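You operate a simulated robot arm through the tools that you are given. There is no shell and no other tool. Be economical: measure what you need, move in short steps, check, and stop when the job is done.

Carry out the task below with a simulated two-armed robot. There is one attempt and no reset: what you move stays moved.

TASK
On the left part of the left bench, fold the rag in half and then in half again.

Only the result counts: the job must be done as asked and must still hold three seconds after the hand-in. Knocking over, shifting, dropping, spilling or breaking anything else fails it. Flat cloth is picked up by pressing the open fingertips on it (5 to 10 N) and closing them slowly along it; thin cloth reads only 2 to 8 mm in the jaws.

THE ROBOT
Two 7-joint arms with two-finger parallel grippers on one trunk, on a base that drives. Base frame: it is fixed to the floor where the robot stands at the start and does not move with it; the origin is under the middle of the robot, x ahead of it, y to its left, z up. Lengths are in m, angles in degrees, forces in N, time in s.
The left shoulder is at the start at [0.07, 0.134, 1.101], the right one opposite. Places, roughly: left part of the left bench [0.6, -0.6, 0.8]. Payload 1.57 kg a hand.
Tool frame (each hand has its own): the origin (TCP) lies between the finger pads and is the grasp point; the fingertips stand 0.03 m ahead of it; z points along the fingers, y is the line along which they close. Largest opening 0.08 m; finger width 0.017, thickness 0.012; the body of the gripper, 0.04 by 0.082 m, starts 0.08 m behind the TCP.
Orientation is told as [roll, pitch, yaw] about the base's x, y, z axes, in that order, counted from this pose: with the fingers straight down and closing along the base's y, the tool's x points along the base's -x, its y along +y and its z along -z.

THE INTERFACE
- The arms move only by the tool step_arm. It takes "left_series", "right_series" or both (then of equal length, played together; a hand with none holds still); each is one flat list of numbers, 7 for each row, row after row: the shift along the base's x, y, z in m, then the turn, a rotation vector about the base's x, y, z in degrees, then the closure in counts, from 0 (fully open) to 255 (shut). In form: [x, y, z, rx, ry, rz, jaw, x, y, z, rx, ry, rz, jaw, ...]. A call has 1 to 12 rows; each row shifts and turns the commanded pose from where the row before left it. Rows are played at 5 a second. More than 0.05 m and 8.6 degrees between two rows, or a gripper value outside its range, and nothing of the call is played. Where a pose cannot be reached the arm comes as near as it can. A force on the tool above 40 N (or 10 N above the force at the start of the call, whichever is more), or a blocked arm, ends the call early, and 0.2 s more pass. The fingers move at their own pace (about 0.153 m/s each) and stop on an object; they squeeze with about 38 N. The grip force told is the motor's: it shows also when the fingers shut on nothing. Time passes only in rows, and 0.2 s behind the last, so rows that do not move let the fingers close. It gives the time, the measured TCP pose, the force on the tool (base axes), the opening and the grip force at its end, in the units of the frame above (readings bear some noise).
- Cameras (640 x 400 px; columns grow to the right, rows downward): "scene" is now at [0.1279, 0.0117, 1.3101]; the picture's right is [0.14, -0.99, 0.00], its down [-0.74, -0.11, -0.67] and it looks along [0.66, 0.10, -0.74] (base axes); focal length 262 px, centre (320, 200). "left" rides on the left gripper at [0.072, 0.007, -0.122] in its tool frame; the picture's right is [-0.09, 1.00, 0.00], its down [-0.84, -0.08, -0.54] and it looks along [-0.54, -0.05, 0.84] (tool axes); focal length 238 px, centre (320, 200). "right" rides on the right gripper at [0.072, -0.007, -0.122] in its tool frame; the picture's right is [0.09, 1.00, 0.00], its down [-0.84, 0.08, -0.54] and it looks along [-0.54, 0.05, 0.84] (tool axes); focal length 238 px, centre (320, 200).
- get_image(camera): a new picture of that camera. It takes no simulated time.
- move_column(by): slides the trunk up (or, below 0, down) by that many m; the arms and the scene camera ride with it, the base frame stays. It gives what a move gives, with no picture.
- base_move(legs): drives the robot by 1 to 6 legs, each [ahead, left, turn to the left] in m, m and degrees, along the robot's own axes; the way and the turn of a leg run together, so that a leg with both is an arc; at most 1.5 m and 180 degrees a leg. The arms and the cameras ride along, it lands a little off, and it stops where it bumps. It gives what a move gives.
- pan_tilt(pan, tilt): turns the head with the scene camera to pan (to the left, within 86 degrees either way) and tilt (down, from -29 to 69), counted from straight ahead of the robot. It gives what a move gives.
- locate(camera, pixels): for up to 12 pixels [column, row] of the newest picture of that camera ("zoom" is the newest enlarged one), the place [x, y, z] in the base frame of the surface seen there, good to about 0.003 m. It takes no simulated time.
- inspect(camera, box): a new picture of the part [left, top, right, bottom] of that camera's present view, enlarged. It takes no simulated time.
- finish_job(): hands the job in; it is judged then, once.

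Keep the steps short. Do not move on a guess: measure, check each grasp and each placing, and mend mistakes. In all there are 80 turns and 78 pictures (those below and enlarged ones count). Leave the grippers open and the arms clear of the work at the hand-in unless told otherwise, and finish with a single line.

The tools are called after "Call:" by a JSON object that holds its "api" and its "payload". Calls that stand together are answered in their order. step_arm: Moves the arms, as the interface text tells. Its arguments: {"type":"object","properties":{"left_series":{"type":"array","items":{"type":"number"}},"right_series":{"type":"array","items":{"type":"number"}}},"required":[]} The other tools are called the same way: move_column (by) slides the trunk up or down; base_move (legs) drives the base; pan_tilt (pan, tilt) turns the head that bears the scene camera; get_image (camera) takes a picture; locate (camera, pixels) gives the place of the surface under pixels of a picture; inspect (camera, box) takes an enlarged picture of a part of a camera's view; finish_job () hands the job in.

At the start:

```text
t: 0.0
left_position: [0.3966, 0.1343, 1.0113]
left_tool_rot: [-0.1, 0.0, 0.0]
left_ft_force: [0.4, 0.7, -0.1]
left_grip_width: 0.0801
left_grasp_force: 0.0
right_position: [0.4006, -0.1583, 1.0552]
right_tool_rot: [0.0, 0.1, 0.0]
right_ft_force: [-0.5, -0.9, 0.8]
right_grip_width: 0.0799
right_grasp_force: 0.0
trunk travel left (down, up): [-0.675, 0.265]
robot x, y, heading: [0.0025, 0.0004, -0.0]
head pan, tilt: [8.2, 48.0]
```

scene: 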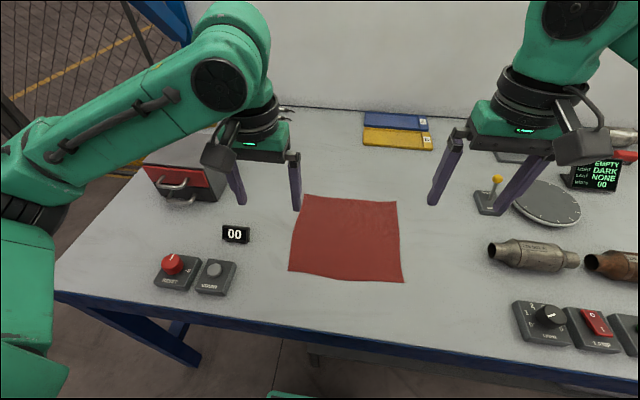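
right: 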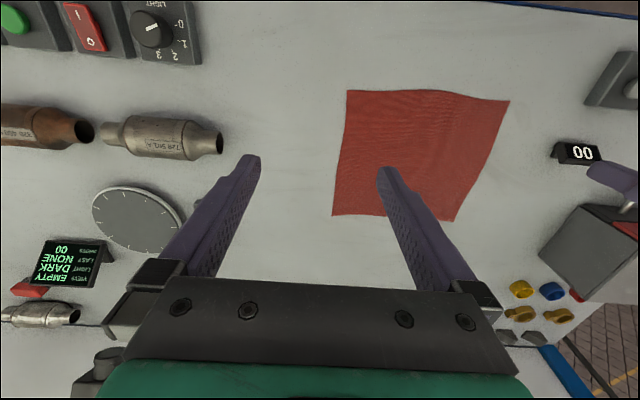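
left: 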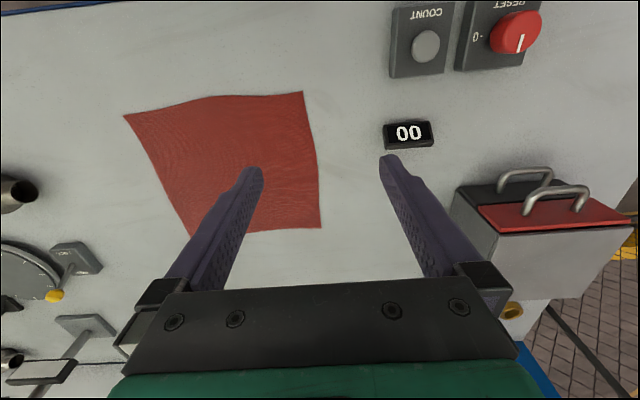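

The red rag lies at about (345,240) in the scene picture. I measure its corners, its edges and the bench around it.

Call:
{"api": "locate", "payload": {"camera": "scene", "pixels": [[305, 197], [396, 203], [402, 281], [290, 270], [350, 200], [400, 240], [345, 278], [297, 235], [345, 240], [270, 290], [430, 270], [235, 234]]}}

Call:
{"api": "inspect", "payload": {"camera": "scene", "box": [260, 170, 440, 300]}}

```text
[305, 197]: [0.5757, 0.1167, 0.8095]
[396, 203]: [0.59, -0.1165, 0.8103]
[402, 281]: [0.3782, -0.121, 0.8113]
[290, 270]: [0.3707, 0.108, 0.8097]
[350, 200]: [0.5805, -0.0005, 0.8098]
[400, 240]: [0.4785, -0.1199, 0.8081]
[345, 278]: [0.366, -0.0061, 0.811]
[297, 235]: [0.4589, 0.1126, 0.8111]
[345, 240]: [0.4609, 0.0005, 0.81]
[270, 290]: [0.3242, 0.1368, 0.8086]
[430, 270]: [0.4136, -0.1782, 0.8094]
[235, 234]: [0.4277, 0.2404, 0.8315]
```

```text
3.08 times, centred on (350, 235) of scene
```

zoom: 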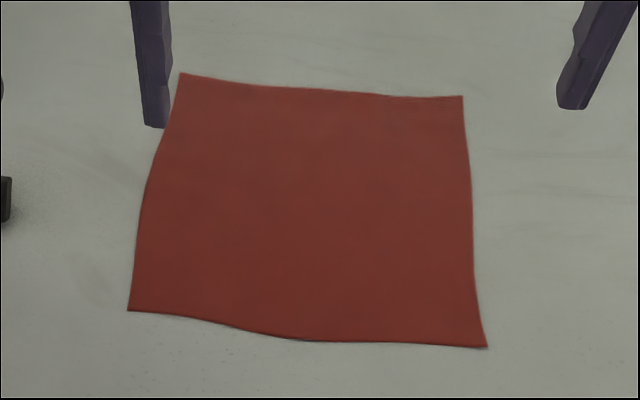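

The bench top is at z≈0.81. The rag runs over x 0.37–0.585 and y −0.12–0.115. The place named in the task is further right, at y −0.6, so I look there for another rag before starting.

Call:
{"api": "pan_tilt", "payload": {"pan": -45, "tilt": 40}}

Call:
{"api": "get_image", "payload": {"camera": "scene"}}

Call:
{"api": "pan_tilt", "payload": {"pan": 60, "tilt": 35}}

Call:
{"api": "get_image", "payload": {"camera": "scene"}}

```text
t: 1.2
left_position: [0.3964, 0.1329, 1.0117]
left_tool_rot: [0.0, 0.0, 0.0]
left_ft_force: [-0.6, 0.4, -0.1]
left_grip_width: 0.08
left_grasp_force: 0.0
right_position: [0.4019, -0.1576, 1.0542]
right_tool_rot: [0.0, 0.0, 0.0]
right_ft_force: [-0.8, 0.2, 0.3]
right_grip_width: 0.0799
right_grasp_force: 0.1
trunk travel left (down, up): [-0.675, 0.265]
robot x, y, heading: [0.0011, 0.0015, 0.3]
head pan, tilt: [-45.0, 40.0]
```

```text
73 pictures are left
```

scene: 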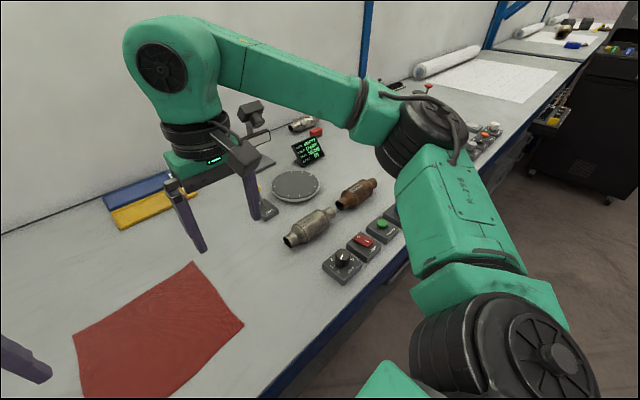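

```text
t: 3.0
left_position: [0.3982, 0.1338, 1.0107]
left_tool_rot: [0.1, 0.1, 0.0]
left_ft_force: [0.0, 0.2, 0.3]
left_grip_width: 0.0798
left_grasp_force: 0.1
right_position: [0.4, -0.1591, 1.0545]
right_tool_rot: [0.0, 0.1, 0.1]
right_ft_force: [0.2, -0.2, 0.5]
right_grip_width: 0.0802
right_grasp_force: 0.1
trunk travel left (down, up): [-0.675, 0.265]
robot x, y, heading: [0.0006, 0.0017, -0.1]
head pan, tilt: [60.0, 35.0]
```

```text
72 pictures are left
```

scene: 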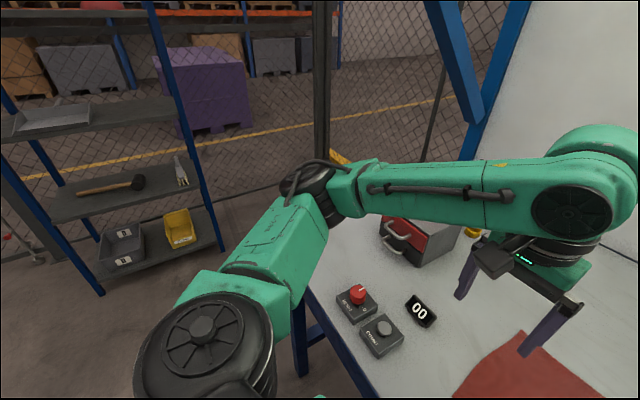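

There is no other rag, so this is the one. My plan is to fold the near edge onto the far edge with both hands, then the right half onto the left. First I turn the head back. Then I yaw both hands 90° up high, so the fingers close along x and the wrist cameras face outward.

Call:
{"api": "pan_tilt", "payload": {"pan": 0, "tilt": 55}}

Call:
{"api": "step_arm", "payload": {"left_series": [0, 0, 0, 0, 0, -8.2, 0, 0, 0, 0, 0, 0, -8.2, 0, 0, 0, 0, 0, 0, -8.2, 0, 0, 0, 0, 0, 0, -8.2, 0, 0, 0, 0, 0, 0, -8.2, 0, 0, 0, 0, 0, 0, -8.2, 0, 0, 0, 0, 0, 0, -8.2, 0, 0, 0, 0, 0, 0, -8.2, 0, 0, 0, 0, 0, 0, -8.2, 0, 0, 0, 0, 0, 0, -8.2, 0, 0, 0, 0, 0, 0, -8.0, 0], "right_series": [0, 0, 0, 0, 0, 8.2, 0, 0, 0, 0, 0, 0, 8.2, 0, 0, 0, 0, 0, 0, 8.2, 0, 0, 0, 0, 0, 0, 8.2, 0, 0, 0, 0, 0, 0, 8.2, 0, 0, 0, 0, 0, 0, 8.2, 0, 0, 0, 0, 0, 0, 8.2, 0, 0, 0, 0, 0, 0, 8.2, 0, 0, 0, 0, 0, 0, 8.2, 0, 0, 0, 0, 0, 0, 8.2, 0, 0, 0, 0, 0, 0, 8.0, 0]}}

Call:
{"api": "get_image", "payload": {"camera": "scene"}}

```text
t: 4.3
left_position: [0.3968, 0.1333, 1.0106]
left_tool_rot: [-0.1, 0.0, -0.1]
left_ft_force: [-0.3, 0.0, 0.5]
left_grip_width: 0.0802
left_grasp_force: 0.2
right_position: [0.4004, -0.1588, 1.0537]
right_tool_rot: [0.0, 0.0, -0.1]
right_ft_force: [0.1, 0.3, -0.1]
right_grip_width: 0.08
right_grasp_force: 0.1
trunk travel left (down, up): [-0.675, 0.265]
robot x, y, heading: [0.0005, 0.0017, -0.2]
head pan, tilt: [0.0, 55.0]
```

```text
t: 6.7
left_position: [0.3972, 0.1342, 1.0111]
left_tool_rot: [0.1, 0.0, -90.2]
left_ft_force: [-0.3, 0.0, -0.6]
left_grip_width: 0.08
left_grasp_force: 0.0
right_position: [0.237, -0.0466, 1.0342]
right_tool_rot: [0.0, 0.0, 90.0]
right_ft_force: [-0.5, -0.2, -0.1]
right_grip_width: 0.08
right_grasp_force: 0.1
right hand out of reach, approached as far as the arm can: row 6, 7, 8, 9, 10, 11
trunk travel left (down, up): [-0.675, 0.265]
robot x, y, heading: [0.0027, -0.0011, -0.0]
head pan, tilt: [0.0, 55.0]
```

```text
71 pictures are left
```

scene: 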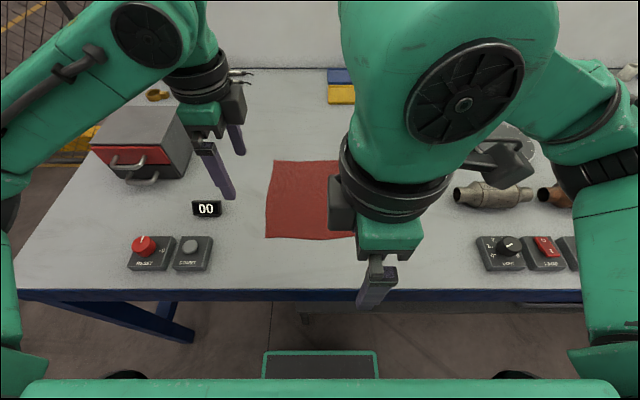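

The left hand turned well. The right hand could not reach that yaw and drifted to (0.237,−0.047). I turn it back and check where it ends up.

Call:
{"api": "step_arm", "payload": {"right_series": [0, 0, 0, 0, 0, -8.2, 0, 0, 0, 0, 0, 0, -8.2, 0, 0, 0, 0, 0, 0, -8.2, 0, 0, 0, 0, 0, 0, -8.2, 0, 0, 0, 0, 0, 0, -8.2, 0, 0, 0, 0, 0, 0, -8.2, 0, 0, 0, 0, 0, 0, -8.2, 0, 0, 0, 0, 0, 0, -8.2, 0, 0, 0, 0, 0, 0, -8.2, 0, 0, 0, 0, 0, 0, -8.2, 0, 0, 0, 0, 0, 0, -8.0, 0]}}

```text
t: 9.1
left_position: [0.3962, 0.1334, 1.0111]
left_tool_rot: [0.0, 0.0, -89.9]
left_ft_force: [0.5, -0.9, 0.2]
left_grip_width: 0.0799
left_grasp_force: 0.1
right_position: [0.2376, -0.0477, 1.0359]
right_tool_rot: [0.0, 0.0, -0.2]
right_ft_force: [0.1, 0.7, -0.3]
right_grip_width: 0.0798
right_grasp_force: 0.0
trunk travel left (down, up): [-0.675, 0.265]
robot x, y, heading: [-0.0012, -0.0, -0.0]
head pan, tilt: [0.0, 55.0]
```

The right hand is back at yaw 0, but still at (0.238,−0.048). I move it to about (0.39,−0.16) and yaw it −90 on the way.

Call:
{"api": "step_arm", "payload": {"right_series": [0.03, -0.03, 0, 0, 0, 0, 0, 0.04, -0.03, 0, 0, 0, -8.2, 0, 0.04, -0.03, 0, 0, 0, -8.2, 0, 0.04, -0.02, 0, 0, 0, -8.2, 0, 0, 0, 0, 0, 0, -8.2, 0, 0, 0, 0, 0, 0, -8.2, 0, 0, 0, 0, 0, 0, -8.2, 0, 0, 0, 0, 0, 0, -8.2, 0, 0, 0, 0, 0, 0, -8.2, 0, 0, 0, 0, 0, 0, -8.2, 0, 0, 0, 0, 0, 0, -8.2, 0, 0, 0, 0, 0, 0, -8.0, 0]}}

Call:
{"api": "get_image", "payload": {"camera": "scene"}}

```text
t: 11.7
left_position: [0.3975, 0.1345, 1.0101]
left_tool_rot: [0.1, 0.0, -90.0]
left_ft_force: [0.2, -0.3, 0.0]
left_grip_width: 0.0798
left_grasp_force: 0.0
right_position: [0.3883, -0.1571, 1.0339]
right_tool_rot: [0.0, 0.0, -90.2]
right_ft_force: [-0.1, 0.0, 0.1]
right_grip_width: 0.0802
right_grasp_force: 0.1
trunk travel left (down, up): [-0.675, 0.265]
robot x, y, heading: [0.0014, 0.0005, -0.1]
head pan, tilt: [0.0, 55.0]
```

```text
70 pictures are left
```

scene: 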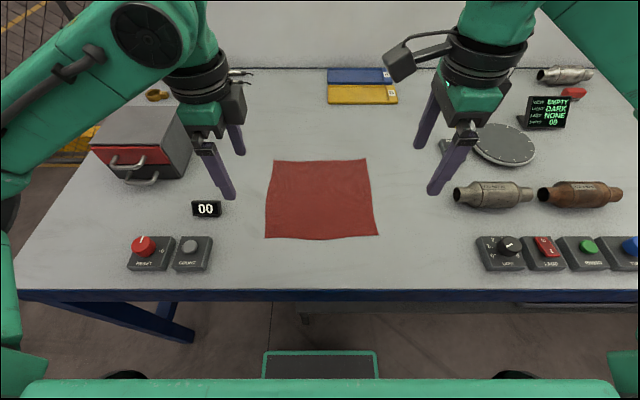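

Both hands now close along x. I measure the near edge again at the grip spots.

Call:
{"api": "locate", "payload": {"camera": "scene", "pixels": [[266, 237], [274, 237], [285, 238], [300, 239], [325, 240], [350, 237], [366, 235], [376, 234], [275, 162], [366, 160], [320, 160], [320, 238]]}}

Call:
{"api": "inspect", "payload": {"camera": "scene", "box": [240, 150, 400, 250]}}

```text
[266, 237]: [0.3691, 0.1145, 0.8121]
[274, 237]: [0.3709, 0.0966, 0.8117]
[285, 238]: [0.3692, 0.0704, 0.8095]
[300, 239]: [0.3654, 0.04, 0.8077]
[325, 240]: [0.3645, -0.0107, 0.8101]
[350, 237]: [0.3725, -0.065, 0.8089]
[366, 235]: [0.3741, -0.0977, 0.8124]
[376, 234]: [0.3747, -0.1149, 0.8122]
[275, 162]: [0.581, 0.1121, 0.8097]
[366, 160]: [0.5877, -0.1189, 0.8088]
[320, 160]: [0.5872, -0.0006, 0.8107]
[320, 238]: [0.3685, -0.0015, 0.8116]
```

```text
4.00 times, centred on (320, 200) of scene
```

zoom: 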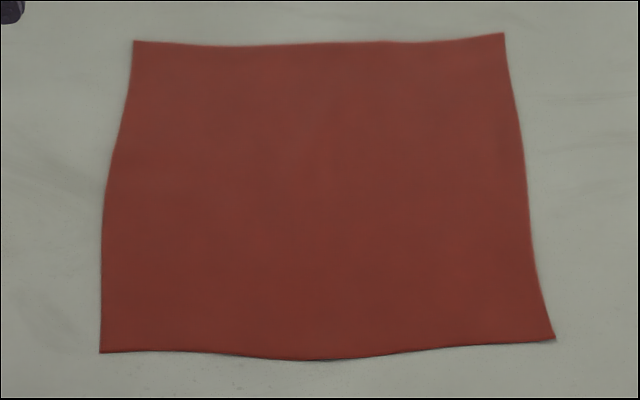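

Near edge: x≈0.370 at y=0.09 and 0.374 at y=−0.10. I take the jaws to about 30 mm opening and hover 3 cm over the cloth, left at (0.392,0.09) and right at (0.397,−0.095).

Call:
{"api": "step_arm", "payload": {"left_series": [-0.005, -0.044, 0, 0, 0, 0, 160, 0, 0, -0.035, 0, 0, 0, 160, 0, 0, -0.035, 0, 0, 0, 160, 0, 0, -0.035, 0, 0, 0, 160, 0, 0, -0.035, 0, 0, 0, 160, 0, 0, 0, 0, 0, 0, 160], "right_series": [0.004, 0.031, 0, 0, 0, 0, 160, 0.004, 0.031, -0.03, 0, 0, 0, 160, 0, 0, -0.045, 0, 0, 0, 160, 0, 0, -0.045, 0, 0, 0, 160, 0, 0, -0.044, 0, 0, 0, 160, 0, 0, 0, 0, 0, 0, 160]}}

Call:
{"api": "get_image", "payload": {"camera": "scene"}}

Call:
{"api": "get_image", "payload": {"camera": "left"}}

Call:
{"api": "get_image", "payload": {"camera": "right"}}

```text
t: 13.1
left_position: [0.3917, 0.0902, 0.8699]
left_tool_rot: [0.0, 0.0, -90.1]
left_ft_force: [-0.5, -0.3, 0.1]
left_grip_width: 0.0299
left_grasp_force: 0.1
right_position: [0.3968, -0.092, 0.8718]
right_tool_rot: [0.0, 0.0, -90.1]
right_ft_force: [-0.5, 0.0, 0.1]
right_grip_width: 0.0298
right_grasp_force: 0.0
trunk travel left (down, up): [-0.675, 0.265]
robot x, y, heading: [0.0004, -0.002, 0.1]
head pan, tilt: [0.0, 55.0]
```

```text
68 pictures are left
```

scene: 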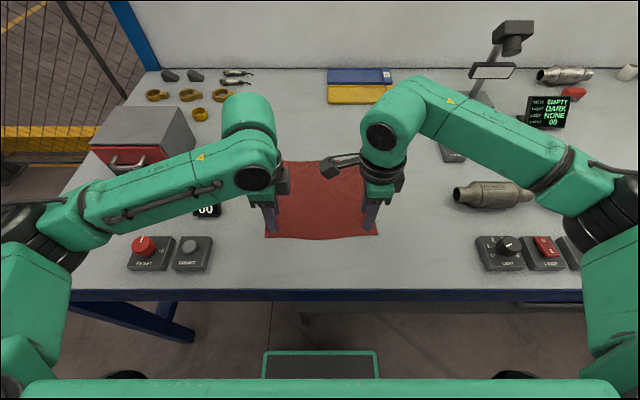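

```text
67 pictures are left
```

left: 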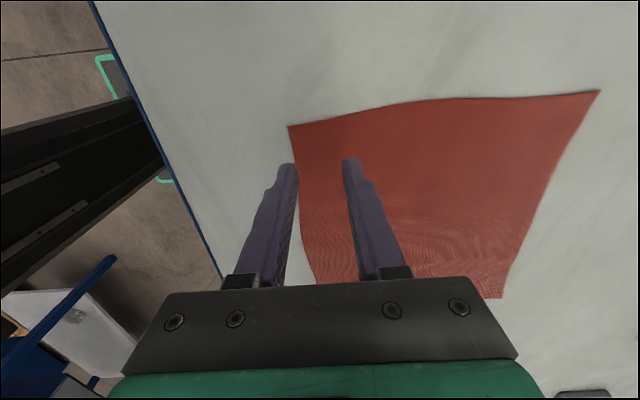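

```text
66 pictures are left
```

right: 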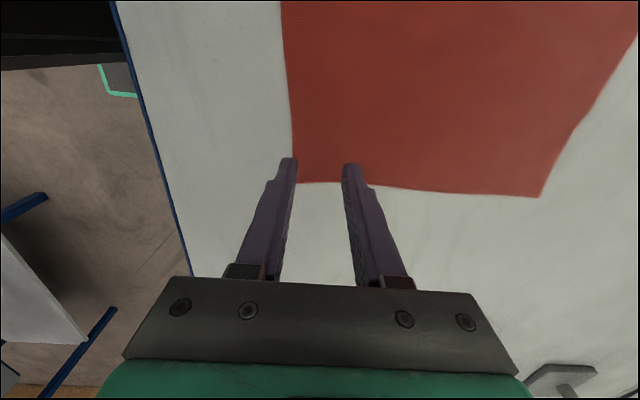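

Both hands stand properly over the edge corners. I lower them 27 mm, close to contact, and read the forces.

Call:
{"api": "step_arm", "payload": {"left_series": [0, 0, -0.015, 0, 0, 0, 160, 0, 0, -0.01, 0, 0, 0, 160, 0, 0, -0.002, 0, 0, 0, 160, 0, 0, 0, 0, 0, 0, 160], "right_series": [0, 0, -0.015, 0, 0, 0, 160, 0, 0, -0.01, 0, 0, 0, 160, 0, 0, -0.003, 0, 0, 0, 160, 0, 0, 0, 0, 0, 0, 160]}}

```text
t: 14.1
left_position: [0.393, 0.0898, 0.8441]
left_tool_rot: [0.0, -0.1, -90.0]
left_ft_force: [0.1, -0.3, 0.0]
left_grip_width: 0.0299
left_grasp_force: 0.0
right_position: [0.3961, -0.0932, 0.8428]
right_tool_rot: [0.0, 0.0, -90.0]
right_ft_force: [-0.7, 0.0, 0.1]
right_grip_width: 0.0299
right_grasp_force: 0.0
trunk travel left (down, up): [-0.675, 0.265]
robot x, y, heading: [-0.0032, 0.0045, 0.3]
head pan, tilt: [0.0, 55.0]
```

No contact yet. I go down in small steps.

Call:
{"api": "step_arm", "payload": {"left_series": [0, 0, -0.002, 0, 0, 0, 160, 0, 0, -0.001, 0, 0, 0, 160], "right_series": [0, 0, -0.001, 0, 0, 0, 160, 0, 0, -0.001, 0, 0, 0, 160]}}

Call:
{"api": "step_arm", "payload": {"left_series": [0, 0, -0.001, 0, 0, 0, 160, 0, 0, 0, 0, 0, 0, 160], "right_series": [0, 0, -0.001, 0, 0, 0, 160, 0, 0, 0, 0, 0, 0, 160]}}

```text
t: 14.7
left_position: [0.3918, 0.0898, 0.8409]
left_tool_rot: [0.0, 0.0, -90.0]
left_ft_force: [0.6, -0.3, 0.5]
left_grip_width: 0.0298
left_grasp_force: 0.0
right_position: [0.3962, -0.0932, 0.8416]
right_tool_rot: [0.1, 0.0, -90.0]
right_ft_force: [2.7, 0.0, 9.1]
right_grip_width: 0.0292
right_grasp_force: 0.0
trunk travel left (down, up): [-0.675, 0.265]
robot x, y, heading: [0.0005, 0.0004, 0.1]
head pan, tilt: [0.0, 55.0]
```

```text
t: 15.3
left_position: [0.3901, 0.0907, 0.8419]
left_tool_rot: [0.1, 0.0, -90.1]
left_ft_force: [0.3, 0.1, 1.6]
left_grip_width: 0.0294
left_grasp_force: 0.2
right_position: [0.3952, -0.0933, 0.8415]
right_tool_rot: [0.3, 0.1, -90.0]
right_ft_force: [3.4, 0.9, 22.8]
right_grip_width: 0.0276
right_grasp_force: 0.1
trunk travel left (down, up): [-0.675, 0.265]
robot x, y, heading: [0.0013, 0.0004, -0.0]
head pan, tilt: [0.0, 55.0]
```

Right now presses with 23 N and left with 1.6 N. I raise right by 1 mm and lower left by 0.5 mm to get about 8 N on each.

Call:
{"api": "step_arm", "payload": {"left_series": [0, 0, -0.0005, 0, 0, 0, 160, 0, 0, 0, 0, 0, 0, 160], "right_series": [0, 0, -0.0, 0, 0, 0, 160, 0, 0, 0.0011, 0, 0, 0, 160]}}

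```text
t: 15.9
left_position: [0.391, 0.0902, 0.8407]
left_tool_rot: [0.2, -0.1, -90.0]
left_ft_force: [1.1, -0.6, 8.4]
left_grip_width: 0.0293
left_grasp_force: 0.0
right_position: [0.3949, -0.0939, 0.8408]
right_tool_rot: [0.2, -0.1, -90.0]
right_ft_force: [3.2, 2.4, 17.6]
right_grip_width: 0.0275
right_grasp_force: 0.0
trunk travel left (down, up): [-0.675, 0.265]
robot x, y, heading: [-0.0012, 0.0031, 0.2]
head pan, tilt: [0.0, 55.0]
```

Left is good at 8.4 N. I raise right by another 0.7 mm and close both hands slowly.

Call:
{"api": "step_arm", "payload": {"left_series": [0, 0, 0, 0, 0, 0, 160, 0, 0, 0, 0, 0, 0, 170, 0, 0, 0, 0, 0, 0, 180, 0, 0, 0, 0, 0, 0, 190, 0, 0, 0, 0, 0, 0, 200, 0, 0, 0, 0, 0, 0, 210, 0, 0, 0, 0, 0, 0, 220, 0, 0, 0, 0, 0, 0, 230, 0, 0, 0, 0, 0, 0, 240, 0, 0, 0, 0, 0, 0, 250, 0, 0, 0, 0, 0, 0, 255, 0, 0, 0, 0, 0, 0, 255], "right_series": [0, 0, 0.0007, 0, 0, 0, 160, 0, 0, 0, 0, 0, 0, 170, 0, 0, 0, 0, 0, 0, 180, 0, 0, 0, 0, 0, 0, 190, 0, 0, 0, 0, 0, 0, 200, 0, 0, 0, 0, 0, 0, 210, 0, 0, 0, 0, 0, 0, 220, 0, 0, 0, 0, 0, 0, 230, 0, 0, 0, 0, 0, 0, 240, 0, 0, 0, 0, 0, 0, 250, 0, 0, 0, 0, 0, 0, 255, 0, 0, 0, 0, 0, 0, 255]}}

Call:
{"api": "get_image", "payload": {"camera": "left"}}

Call:
{"api": "get_image", "payload": {"camera": "right"}}

```text
t: 18.5
left_position: [0.39, 0.0879, 0.8415]
left_tool_rot: [0.1, 0.2, -90.0]
left_ft_force: [-0.4, -1.5, 17.9]
left_grip_width: 0.0021
left_grasp_force: 23.9
right_position: [0.3943, -0.0953, 0.842]
right_tool_rot: [0.1, 0.0, -89.9]
right_ft_force: [0.5, 0.6, 1.2]
right_grip_width: 0.0021
right_grasp_force: 23.9
trunk travel left (down, up): [-0.675, 0.265]
robot x, y, heading: [0.0007, 0.0009, -0.1]
head pan, tilt: [0.0, 55.0]
```

```text
65 pictures are left
```

left: 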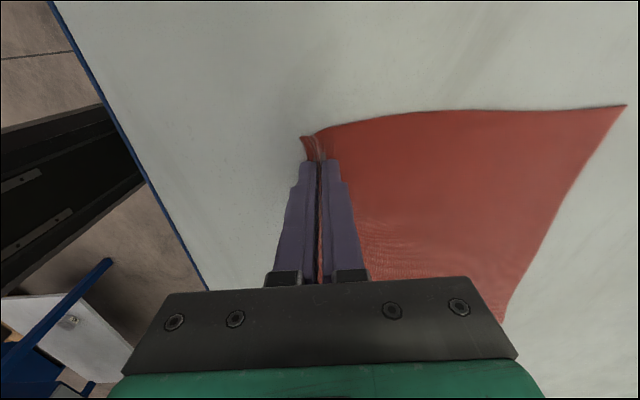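

```text
64 pictures are left
```

right: 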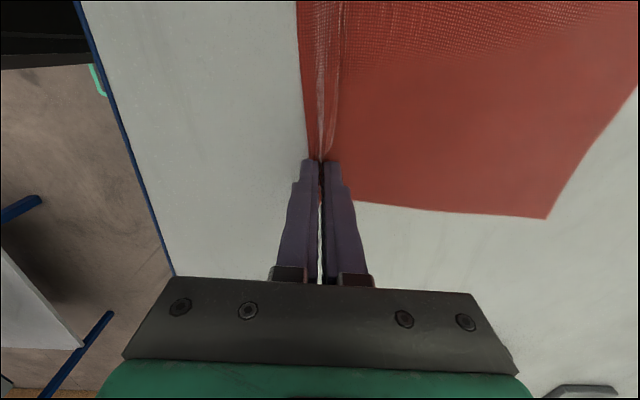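

Both hands hold the cloth (2.1 mm), but the grip stands about 2 cm inside the edge. Folding away from me with upright fingers would flip that rim back. Folding far edge to near edge lets me lean the palms toward the robot at the placing, so I release here and use the far edge.

Call:
{"api": "step_arm", "payload": {"left_series": [0, 0, 0.001, 0, 0, 0, 255, 0, 0, 0, 0, 0, 0, 230, 0, 0, 0, 0, 0, 0, 200, 0, 0, 0, 0, 0, 0, 170, 0, 0, 0.01, 0, 0, 0, 160, 0, 0, 0.02, 0, 0, 0, 160, 0, 0, 0.03, 0, 0, 0, 160], "right_series": [0, 0, 0, 0, 0, 0, 255, 0, 0, 0, 0, 0, 0, 230, 0, 0, 0, 0, 0, 0, 200, 0, 0, 0, 0, 0, 0, 170, 0, 0, 0.01, 0, 0, 0, 160, 0, 0, 0.02, 0, 0, 0, 160, 0, 0, 0.03, 0, 0, 0, 160]}}

Call:
{"api": "get_image", "payload": {"camera": "left"}}

Call:
{"api": "get_image", "payload": {"camera": "right"}}

```text
t: 20.1
left_position: [0.3914, 0.0899, 0.9019]
left_tool_rot: [0.0, 0.1, -90.1]
left_ft_force: [-0.2, -0.6, 0.4]
left_grip_width: 0.0298
left_grasp_force: 0.0
right_position: [0.3956, -0.0961, 0.9019]
right_tool_rot: [-0.1, 0.1, -90.0]
right_ft_force: [-0.6, -0.5, -0.2]
right_grip_width: 0.0299
right_grasp_force: 0.1
trunk travel left (down, up): [-0.675, 0.265]
robot x, y, heading: [-0.0007, 0.0008, -0.2]
head pan, tilt: [0.0, 55.0]
```

```text
63 pictures are left
```

left: 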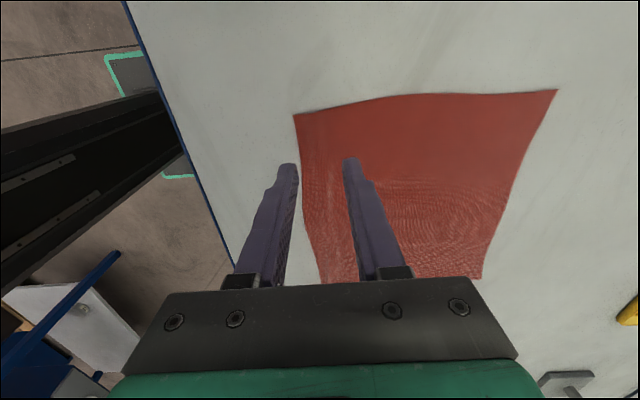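

```text
62 pictures are left
```

right: 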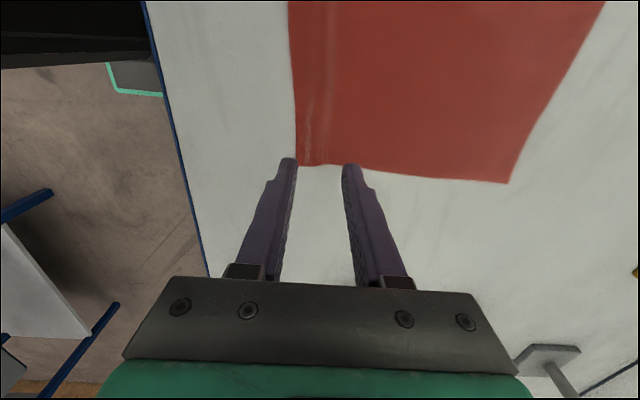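

The cloth sprang flat again. Before taking the far edge, I test in the air whether both hands can lean about 48° toward the robot at the near-edge position.

Call:
{"api": "step_arm", "payload": {"left_series": [0, 0, 0, 0, -8, 0, 160, 0, 0, 0, 0, -8, 0, 160, 0, 0, 0, 0, -8, 0, 160, 0, 0, 0, 0, -8, 0, 160, 0, 0, 0, 0, -8, 0, 160, 0, 0, 0, 0, -8, 0, 160], "right_series": [0, 0, 0, 0, -8, 0, 160, 0, 0, 0, 0, -8, 0, 160, 0, 0, 0, 0, -8, 0, 160, 0, 0, 0, 0, -8, 0, 160, 0, 0, 0, 0, -8, 0, 160, 0, 0, 0, 0, -8, 0, 160]}}

Call:
{"api": "get_image", "payload": {"camera": "scene"}}

```text
t: 21.5
left_position: [0.3904, 0.0891, 0.9018]
left_tool_rot: [48.1, -0.1, -90.0]
left_ft_force: [-0.8, -0.5, -0.5]
left_grip_width: 0.0296
left_grasp_force: 0.0
right_position: [0.3949, -0.0947, 0.9023]
right_tool_rot: [48.1, 0.0, -90.0]
right_ft_force: [-0.7, 0.2, -0.2]
right_grip_width: 0.0298
right_grasp_force: 0.2
trunk travel left (down, up): [-0.675, 0.265]
robot x, y, heading: [-0.0011, 0.0029, -0.1]
head pan, tilt: [0.0, 55.0]
```

```text
61 pictures are left
```

scene: 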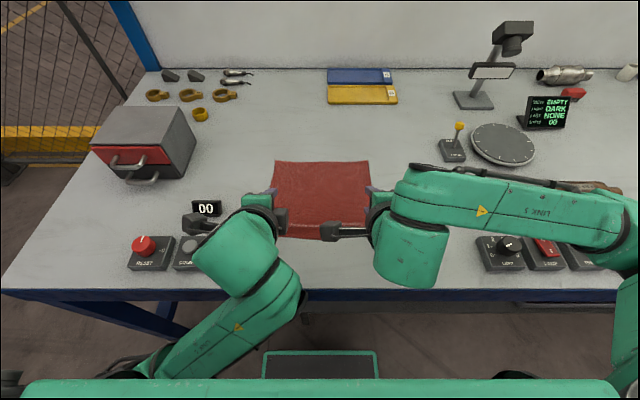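

Both hands reach the lean. I check how much clearance the wrists and elbows have to the bench.

Call:
{"api": "locate", "payload": {"camera": "scene", "pixels": [[240, 265], [205, 270], [275, 305], [230, 330], [160, 360], [405, 275], [470, 220], [195, 222], [190, 250], [144, 245], [350, 300], [100, 300]]}}

```text
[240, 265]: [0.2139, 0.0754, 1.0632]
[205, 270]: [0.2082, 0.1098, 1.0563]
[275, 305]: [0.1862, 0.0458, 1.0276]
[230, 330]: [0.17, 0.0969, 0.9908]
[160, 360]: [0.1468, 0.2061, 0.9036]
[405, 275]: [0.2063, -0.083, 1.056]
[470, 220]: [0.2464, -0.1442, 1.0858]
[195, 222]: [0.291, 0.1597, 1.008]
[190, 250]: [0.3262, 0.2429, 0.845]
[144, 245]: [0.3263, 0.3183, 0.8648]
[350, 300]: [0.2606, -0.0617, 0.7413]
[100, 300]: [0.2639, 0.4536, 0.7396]
```

Wrist tops are at z≈1.06, and the left forearm runs in front of the bench edge (x<0.265). I test lowering the leaned hands by 4.5 cm in small rows.

Call:
{"api": "step_arm", "payload": {"left_series": [0, 0, -0.015, 0, 0, 0, 160, 0, 0, -0.015, 0, 0, 0, 160, 0, 0, -0.015, 0, 0, 0, 160], "right_series": [0, 0, -0.015, 0, 0, 0, 160, 0, 0, -0.015, 0, 0, 0, 160, 0, 0, -0.015, 0, 0, 0, 160]}}

Call:
{"api": "get_image", "payload": {"camera": "scene"}}

```text
t: 22.3
left_position: [0.3916, 0.0897, 0.8568]
left_tool_rot: [48.0, 0.1, -89.9]
left_ft_force: [0.1, 0.4, -0.6]
left_grip_width: 0.0299
left_grasp_force: 0.1
right_position: [0.3963, -0.0946, 0.8562]
right_tool_rot: [48.0, 0.1, -90.0]
right_ft_force: [0.6, -1.1, -0.4]
right_grip_width: 0.0299
right_grasp_force: 0.2
trunk travel left (down, up): [-0.675, 0.265]
robot x, y, heading: [-0.0004, -0.0008, -0.2]
head pan, tilt: [0.0, 55.0]
```

```text
60 pictures are left
```

scene: 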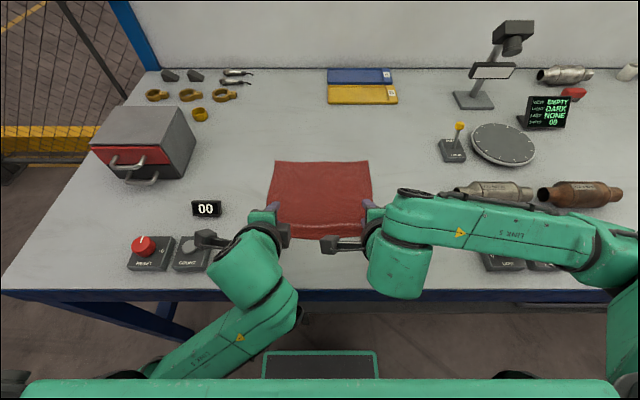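

The placing pose works. I raise, straighten the hands and go over the far edge, left to (0.563,0.09) and right to (0.568,−0.097).

Call:
{"api": "step_arm", "payload": {"left_series": [0, 0, 0.02, 0, 8, 0, 160, 0, 0, 0.02, 0, 8, 0, 160, 0, 0, 0.02, 0, 8, 0, 160, 0, 0, 0, 0, 8, 0, 160, 0, 0, 0, 0, 8, 0, 160, 0, 0, 0, 0, 8, 0, 160, 0.045, 0, 0, 0, 0, 0, 160, 0.045, 0, 0, 0, 0, 0, 160, 0.045, 0, 0, 0, 0, 0, 160, 0.037, 0, 0, 0, 0, 0, 160, 0, 0, -0.04, 0, 0, 0, 160, 0, 0, 0, 0, 0, 0, 160], "right_series": [0, 0, 0.02, 0, 8, 0, 160, 0, 0, 0.02, 0, 8, 0, 160, 0, 0, 0.02, 0, 8, 0, 160, 0, 0, 0, 0, 8, 0, 160, 0, 0, 0, 0, 8, 0, 160, 0, 0, 0, 0, 8, 0, 160, 0.045, 0, 0, 0, 0, 0, 160, 0.045, 0, 0, 0, 0, 0, 160, 0.045, 0, 0, 0, 0, 0, 160, 0.037, -0.002, 0, 0, 0, 0, 160, 0, 0, -0.04, 0, 0, 0, 160, 0, 0, 0, 0, 0, 0, 160]}}

Call:
{"api": "get_image", "payload": {"camera": "scene"}}

Call:
{"api": "get_image", "payload": {"camera": "left"}}

Call:
{"api": "get_image", "payload": {"camera": "right"}}

```text
t: 23.2
left_position: [0.3913, 0.1455, 0.8525]
left_tool_rot: [20.7, 13.5, -90.1]
left_ft_force: [0.0, 0.4, -0.3]
left_grip_width: 0.0297
left_grasp_force: 0.0
left hand out of reach, approached as far as the arm can: row 3, 4
right_position: [0.3961, -0.0937, 0.9172]
right_tool_rot: [21.4, -0.1, -90.0]
right_ft_force: [0.5, 0.3, -0.9]
right_grip_width: 0.0299
right_grasp_force: 0.1
trunk travel left (down, up): [-0.675, 0.265]
robot x, y, heading: [0.0011, 0.0018, -0.3]
head pan, tilt: [0.0, 55.0]
stopped in row 4 (left hand): the arm was blocked; the commanded pose is now the measured one
```

```text
59 pictures are left
```

scene: 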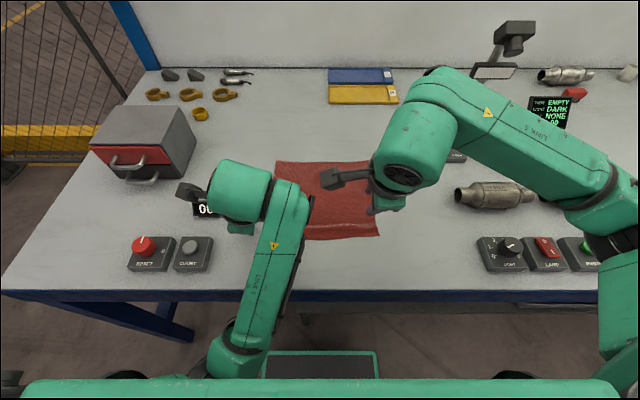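

```text
58 pictures are left
```

left: 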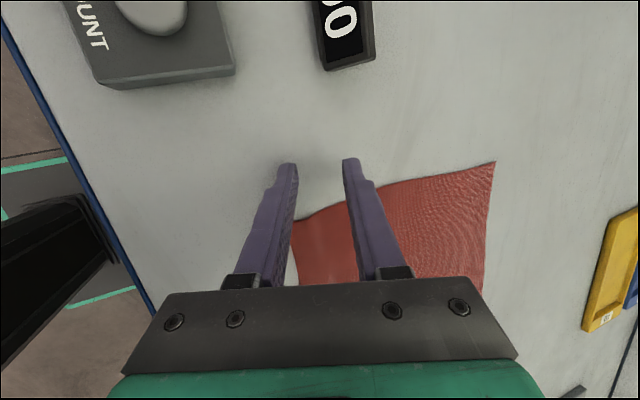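

```text
57 pictures are left
```

right: 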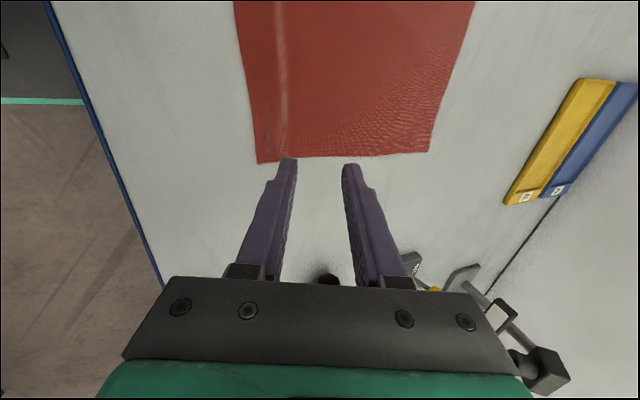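

The left arm got into a poor elbow posture and was blocked, but nothing was touched. I raise the trunk 0.15 m with the joints unchanged, which lifts both hands clear and gives the elbows room.

Call:
{"api": "move_column", "payload": {"by": 0.15}}

Call:
{"api": "get_image", "payload": {"camera": "scene"}}

```text
t: 25.0
left_position: [0.3916, 0.1439, 1.0024]
left_tool_rot: [20.7, 13.5, -90.0]
left_ft_force: [0.2, -1.1, 0.3]
left_grip_width: 0.0298
left_grasp_force: 0.1
right_position: [0.3954, -0.0958, 1.067]
right_tool_rot: [21.4, 0.0, -89.9]
right_ft_force: [-0.4, 0.3, -0.2]
right_grip_width: 0.0295
right_grasp_force: 0.1
trunk travel left (down, up): [-0.825, 0.115]
robot x, y, heading: [0.0018, -0.0032, -0.0]
head pan, tilt: [0.0, 55.0]
```

```text
56 pictures are left
```

scene: 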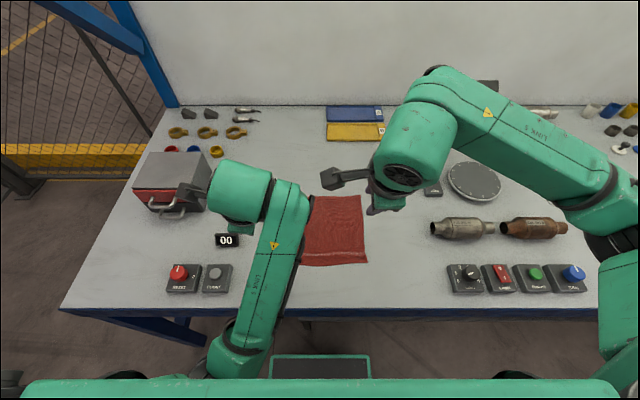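

Clear. I straighten both hands: left first removes its 13.5° side lean, then the 20.7° lean, while moving forward. The right straightens too.

Call:
{"api": "step_arm", "payload": {"left_series": [0.02, 0, 0.01, -6.7, 0, 0, 160, 0.02, 0, 0.01, -6.8, 0, 0, 160, 0.02, 0, 0, 0, 7, 0, 160, 0.02, 0, 0, 0, 7, 0, 160, 0.02, 0, 0, 0, 6.7, 0, 160], "right_series": [0, 0, 0, 0, 7, 0, 160, 0, 0, 0, 0, 7, 0, 160, 0, 0, 0, 0, 7.4, 0, 160, 0, 0, 0, 0, 0, 0, 160, 0, 0, 0, 0, 0, 0, 160]}}

Call:
{"api": "get_image", "payload": {"camera": "scene"}}

```text
t: 25.7
left_position: [0.4304, 0.2039, 1.0098]
left_tool_rot: [19.2, 11.6, -87.9]
left_ft_force: [0.7, 0.2, 0.3]
left_grip_width: 0.0299
left_grasp_force: 0.1
left hand out of reach, approached as far as the arm can: row 3
right_position: [0.397, -0.0947, 1.0669]
right_tool_rot: [7.0, -0.2, -90.1]
right_ft_force: [0.0, -0.4, 0.2]
right_grip_width: 0.0297
right_grasp_force: 0.1
trunk travel left (down, up): [-0.825, 0.115]
robot x, y, heading: [-0.0018, -0.0012, 0.3]
head pan, tilt: [0.0, 55.0]
stopped in row 3 (left hand): the arm was blocked; the commanded pose is now the measured one
```

```text
55 pictures are left
```

scene: 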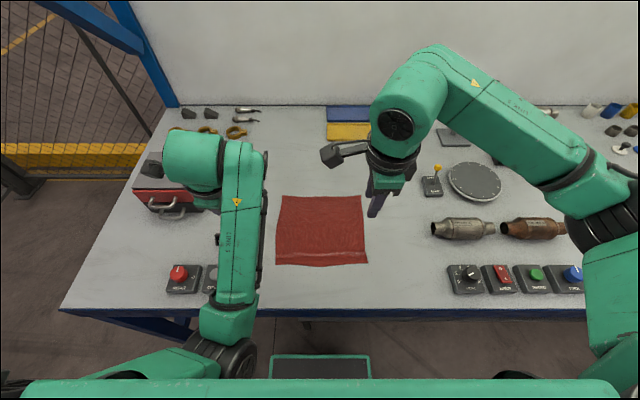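

The left elbow sits inward, by the trunk. I undo its yaw step by step, since yaw 0 was its natural pose, and see whether it frees itself.

Call:
{"api": "step_arm", "payload": {"left_series": [0, 0.01, 0.02, 0, 0, 8, 160, 0, 0.01, 0.02, 0, 0, 8, 160, 0, 0.01, 0.02, 0, 0, 8, 160, 0, 0, 0, 0, 0, 8, 160, 0, 0, 0, 0, 0, 8, 160, 0, 0, 0, 0, 0, 8, 160]}}

Call:
{"api": "get_image", "payload": {"camera": "scene"}}

```text
t: 26.2
left_position: [0.4233, 0.2814, 1.0416]
left_tool_rot: [21.7, 22.4, -72.2]
left_ft_force: [0.4, -0.1, -0.7]
left_grip_width: 0.0297
left_grasp_force: 0.0
left hand out of reach, approached as far as the arm can: row 2
right_position: [0.3975, -0.0945, 1.0659]
right_tool_rot: [7.1, -0.1, -89.9]
right_ft_force: [-0.7, 1.2, 0.0]
right_grip_width: 0.0302
right_grasp_force: 0.1
trunk travel left (down, up): [-0.825, 0.115]
robot x, y, heading: [0.0001, 0.0006, 0.3]
head pan, tilt: [0.0, 55.0]
stopped in row 2 (left hand): the arm was blocked; the commanded pose is now the measured one
```

```text
54 pictures are left
```

scene: 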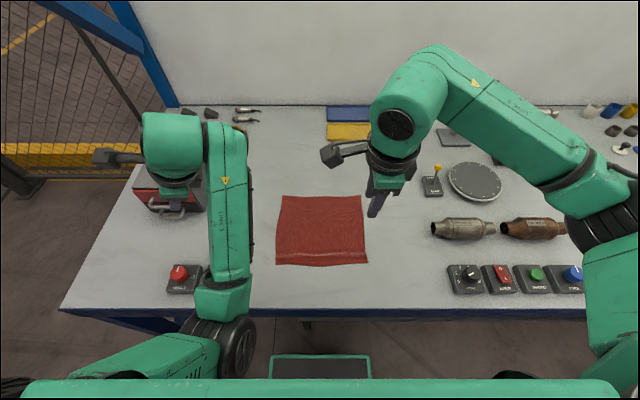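

It is freeing as it moves left. I next try pure translation forward and up, with no turn.

Call:
{"api": "step_arm", "payload": {"left_series": [0.02, 0, 0.02, 0, 0, 0, 160, 0.02, 0, 0.02, 0, 0, 0, 160, 0.02, 0, 0.02, 0, 0, 0, 160, 0.02, 0, 0.02, 0, 0, 0, 160]}}

Call:
{"api": "get_image", "payload": {"camera": "scene"}}

```text
t: 27.2
left_position: [0.5037, 0.2798, 1.123]
left_tool_rot: [21.7, 22.5, -72.3]
left_ft_force: [-0.6, 0.1, -0.8]
left_grip_width: 0.0301
left_grasp_force: 0.1
right_position: [0.3961, -0.0952, 1.0672]
right_tool_rot: [7.1, -0.1, -90.0]
right_ft_force: [0.9, -0.3, 0.3]
right_grip_width: 0.0296
right_grasp_force: 0.1
trunk travel left (down, up): [-0.825, 0.115]
robot x, y, heading: [-0.0043, 0.0001, -0.0]
head pan, tilt: [0.0, 55.0]
```

```text
53 pictures are left
```

scene: 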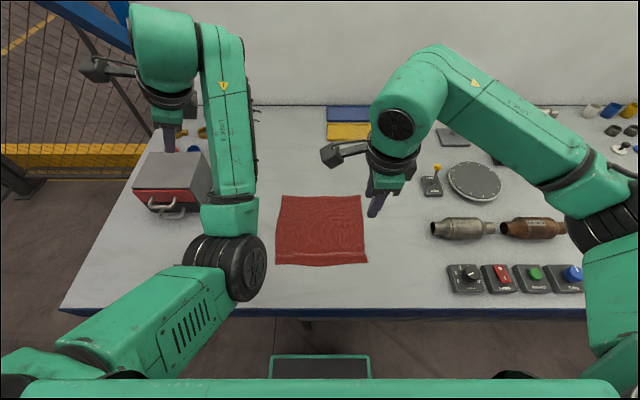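

The left arm moves freely again. I straighten its fingers down, first the 22.5° pitch, then the 21.7° roll.

Call:
{"api": "step_arm", "payload": {"left_series": [0, 0, 0, -7.13, -2.28, 0, 160, 0, 0, 0, -7.13, -2.28, 0, 160, 0, 0, 0, -7.13, -2.28, 0, 160, 0, 0, 0, -2.2, 6.9, 0, 160, 0, 0, 0, -2.2, 6.9, 0, 160, 0, 0, 0, -2.2, 6.9, 0, 160], "right_series": [0, 0, 0, 0, 7, 0, 160, 0, 0, 0, 0, 0, 0, 160, 0, 0, 0, 0, 0, 0, 160, 0, 0, 0, 0, 0, 0, 160, 0, 0, 0, 0, 0, 0, 160, 0, 0, 0, 0, 0, 0, 160]}}

Call:
{"api": "get_image", "payload": {"camera": "scene"}}

```text
t: 28.6
left_position: [0.5132, 0.2865, 1.1175]
left_tool_rot: [-0.1, 0.0, -72.3]
left_ft_force: [-0.1, -0.1, 0.3]
left_grip_width: 0.0297
left_grasp_force: 0.1
left hand out of reach, approached as far as the arm can: row 4
right_position: [0.3962, -0.0948, 1.0682]
right_tool_rot: [0.1, 0.0, -90.0]
right_ft_force: [-0.3, -0.3, 0.1]
right_grip_width: 0.0297
right_grasp_force: 0.0
trunk travel left (down, up): [-0.825, 0.115]
robot x, y, heading: [-0.001, 0.0006, 0.1]
head pan, tilt: [0.0, 55.0]
```

```text
52 pictures are left
```

scene: 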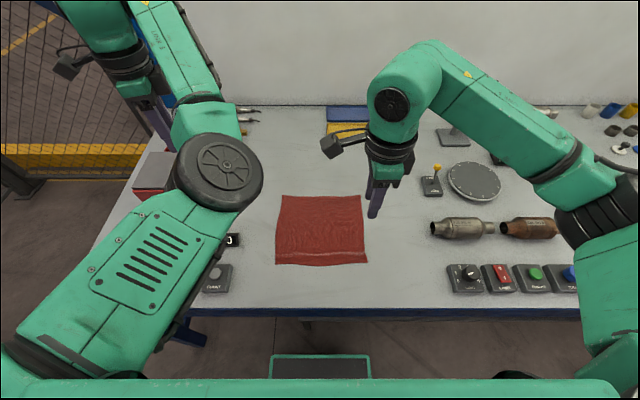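

Straight again. I finish the left yaw to −90 and take both hands above the far-edge spots at z≈0.95. From there I will rehearse the fold path in the air at this trunk height.

Call:
{"api": "step_arm", "payload": {"left_series": [0.01, -0.04, -0.02, 0, 0, -6, 160, 0.01, -0.04, -0.02, 0, 0, -6, 160, 0.01, -0.04, -0.03, 0, 0, -5.7, 160, 0.01, -0.04, -0.03, 0, 0, 0, 160, 0.01, -0.036, -0.03, 0, 0, 0, 160, 0, 0, -0.035, 0, 0, 0, 160, 0, 0, 0, 0, 0, 0, 160], "right_series": [0.04, 0, -0.02, 0, 0, 0, 160, 0.04, 0, -0.02, 0, 0, 0, 160, 0.04, -0.002, -0.02, 0, 0, 0, 160, 0.04, 0, -0.02, 0, 0, 0, 160, 0.012, 0, -0.02, 0, 0, 0, 160, 0, 0, -0.017, 0, 0, 0, 160, 0, 0, 0, 0, 0, 0, 160]}}

Call:
{"api": "get_image", "payload": {"camera": "scene"}}

```text
refused: row 3 steps farther than a row can; nothing moved
```

```text
51 pictures are left
```

scene: 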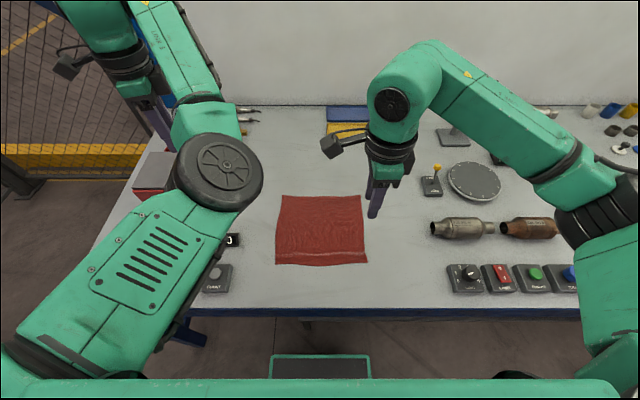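

One row was too long, so nothing moved. I send the same path in smaller rows.

Call:
{"api": "step_arm", "payload": {"left_series": [0.01, -0.035, -0.02, 0, 0, -6, 160, 0.01, -0.035, -0.02, 0, 0, -6, 160, 0.01, -0.035, -0.02, 0, 0, -5.7, 160, 0.01, -0.035, -0.02, 0, 0, 0, 160, 0.01, -0.035, -0.02, 0, 0, 0, 160, 0, -0.02, -0.035, 0, 0, 0, 160, 0, 0, -0.03, 0, 0, 0, 160, 0, 0, 0, 0, 0, 0, 160], "right_series": [0.04, 0, -0.02, 0, 0, 0, 160, 0.04, 0, -0.02, 0, 0, 0, 160, 0.04, -0.002, -0.02, 0, 0, 0, 160, 0.04, 0, -0.02, 0, 0, 0, 160, 0.012, 0, -0.02, 0, 0, 0, 160, 0, 0, -0.017, 0, 0, 0, 160, 0, 0, 0, 0, 0, 0, 160, 0, 0, 0, 0, 0, 0, 160]}}

Call:
{"api": "get_image", "payload": {"camera": "scene"}}

```text
t: 30.4
left_position: [0.5715, 0.0979, 0.9493]
left_tool_rot: [-0.2, 0.0, -89.8]
left_ft_force: [-0.9, -0.2, 0.2]
left_grip_width: 0.0297
left_grasp_force: 0.0
left hand out of reach, approached as far as the arm can: row 1, 2
right_position: [0.5674, -0.0972, 0.9501]
right_tool_rot: [0.2, -0.1, -90.0]
right_ft_force: [0.1, -0.3, 0.3]
right_grip_width: 0.0299
right_grasp_force: 0.1
trunk travel left (down, up): [-0.825, 0.115]
robot x, y, heading: [-0.0012, -0.003, -0.3]
head pan, tilt: [0.0, 55.0]
```

```text
50 pictures are left
```

scene: 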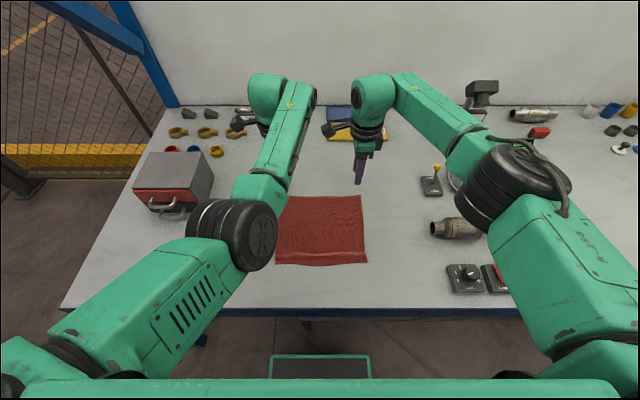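

Now the rehearsal: back 0.175 m in 6 rows, leaning 48° along the way, all in the air at z≈0.95.

Call:
{"api": "step_arm", "payload": {"left_series": [-0.03, -0.001, 0, 0, -8, 0, 160, -0.03, -0.001, 0, 0, -8, 0, 160, -0.03, -0.001, 0, 0, -8, 0, 160, -0.03, -0.001, 0, 0, -8, 0, 160, -0.03, -0.001, 0, 0, -8, 0, 160, -0.03, 0, 0, 0, -8, 0, 160], "right_series": [-0.03, 0, 0, 0, -8, 0, 160, -0.03, 0, 0, 0, -8, 0, 160, -0.03, 0, 0, 0, -8, 0, 160, -0.03, 0, 0, 0, -8, 0, 160, -0.03, 0, 0, 0, -8, 0, 160, -0.025, 0, 0, 0, -8, 0, 160]}}

Call:
{"api": "get_image", "payload": {"camera": "scene"}}

```text
t: 31.1
left_position: [0.5355, 0.1691, 0.9905]
left_tool_rot: [24.8, 8.0, -85.3]
left_ft_force: [-0.1, 0.0, -0.1]
left_grip_width: 0.0297
left_grasp_force: 0.0
right_position: [0.4965, -0.0962, 0.9522]
right_tool_rot: [18.7, -0.2, -90.1]
right_ft_force: [0.9, 0.0, -0.2]
right_grip_width: 0.03
right_grasp_force: 0.1
trunk travel left (down, up): [-0.825, 0.115]
robot x, y, heading: [0.0038, -0.0038, 0.1]
head pan, tilt: [0.0, 55.0]
stopped in row 3 (left hand): the arm was blocked; the commanded pose is now the measured one
```

```text
49 pictures are left
```

scene: 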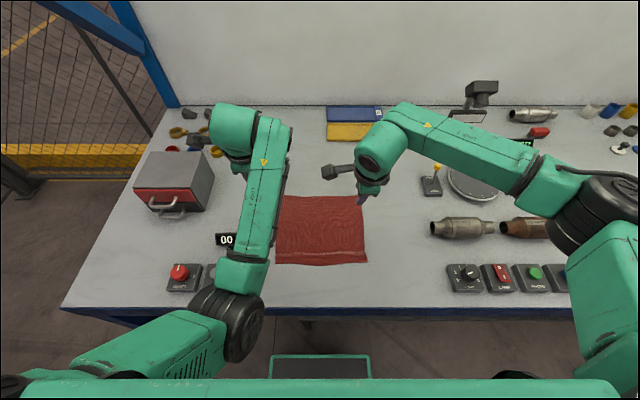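

The left arm cannot lean at yaw −90. Yaw 0, with the fingers closing along y, is the natural pose for both arms. It also lets me pinch just a few mm of the far edge, so hardly any rim can flip. I straighten both hands and return to yaw 0.

Call:
{"api": "step_arm", "payload": {"left_series": [0, 0, 0.02, -8, -0.66, 0, 160, 0, 0, 0.02, -0.67, 8.2, 0, 160, 0, 0, 0, -0.67, 8.2, 0, 160, 0, 0, 0, -0.67, 8.2, 0, 160, 0, 0, 0, 0, 0, 8, 160, 0, 0, 0, 0, 0, 8, 160, 0, 0, 0, 0, 0, 8, 160, 0, 0, 0, 0, 0, 8, 160, 0, 0, 0, 0, 0, 8, 160, 0, 0, 0, 0, 0, 8, 160], "right_series": [0, 0, 0.02, 0, 6.2, 0, 160, 0, 0, 0.02, 0, 6.2, 0, 160, 0, 0, 0, 0, 6.3, 0, 160, 0, 0, 0, 0, 0, 8, 160, 0, 0, 0, 0, 0, 8, 160, 0, 0, 0, 0, 0, 8, 160, 0, 0, 0, 0, 0, 8, 160, 0, 0, 0, 0, 0, 8, 160, 0, 0, 0, 0, 0, 8, 160, 0, 0, 0, 0, 0, 8, 160]}}

Call:
{"api": "get_image", "payload": {"camera": "scene"}}

```text
t: 33.3
left_position: [0.5391, 0.1695, 1.0274]
left_tool_rot: [0.1, -0.1, -37.2]
left_ft_force: [0.3, -0.5, -0.4]
left_grip_width: 0.0296
left_grasp_force: 0.1
left hand out of reach, approached as far as the arm can: row 6
right_position: [0.4997, -0.0966, 0.9914]
right_tool_rot: [-0.2, -0.1, -34.0]
right_ft_force: [0.6, -0.9, -0.3]
right_grip_width: 0.0297
right_grasp_force: 0.1
trunk travel left (down, up): [-0.825, 0.115]
robot x, y, heading: [0.0007, 0.0005, -0.2]
head pan, tilt: [0.0, 55.0]
```

```text
48 pictures are left
```

scene: 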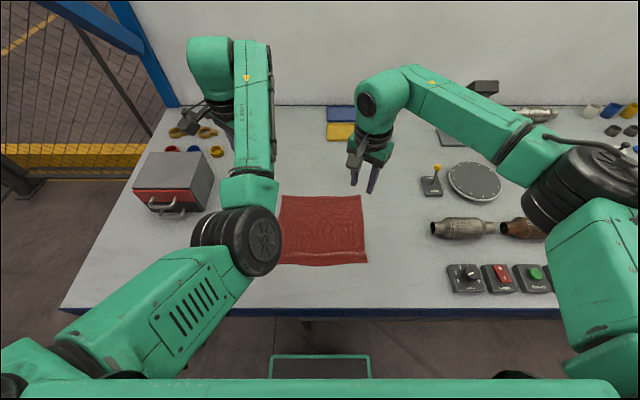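

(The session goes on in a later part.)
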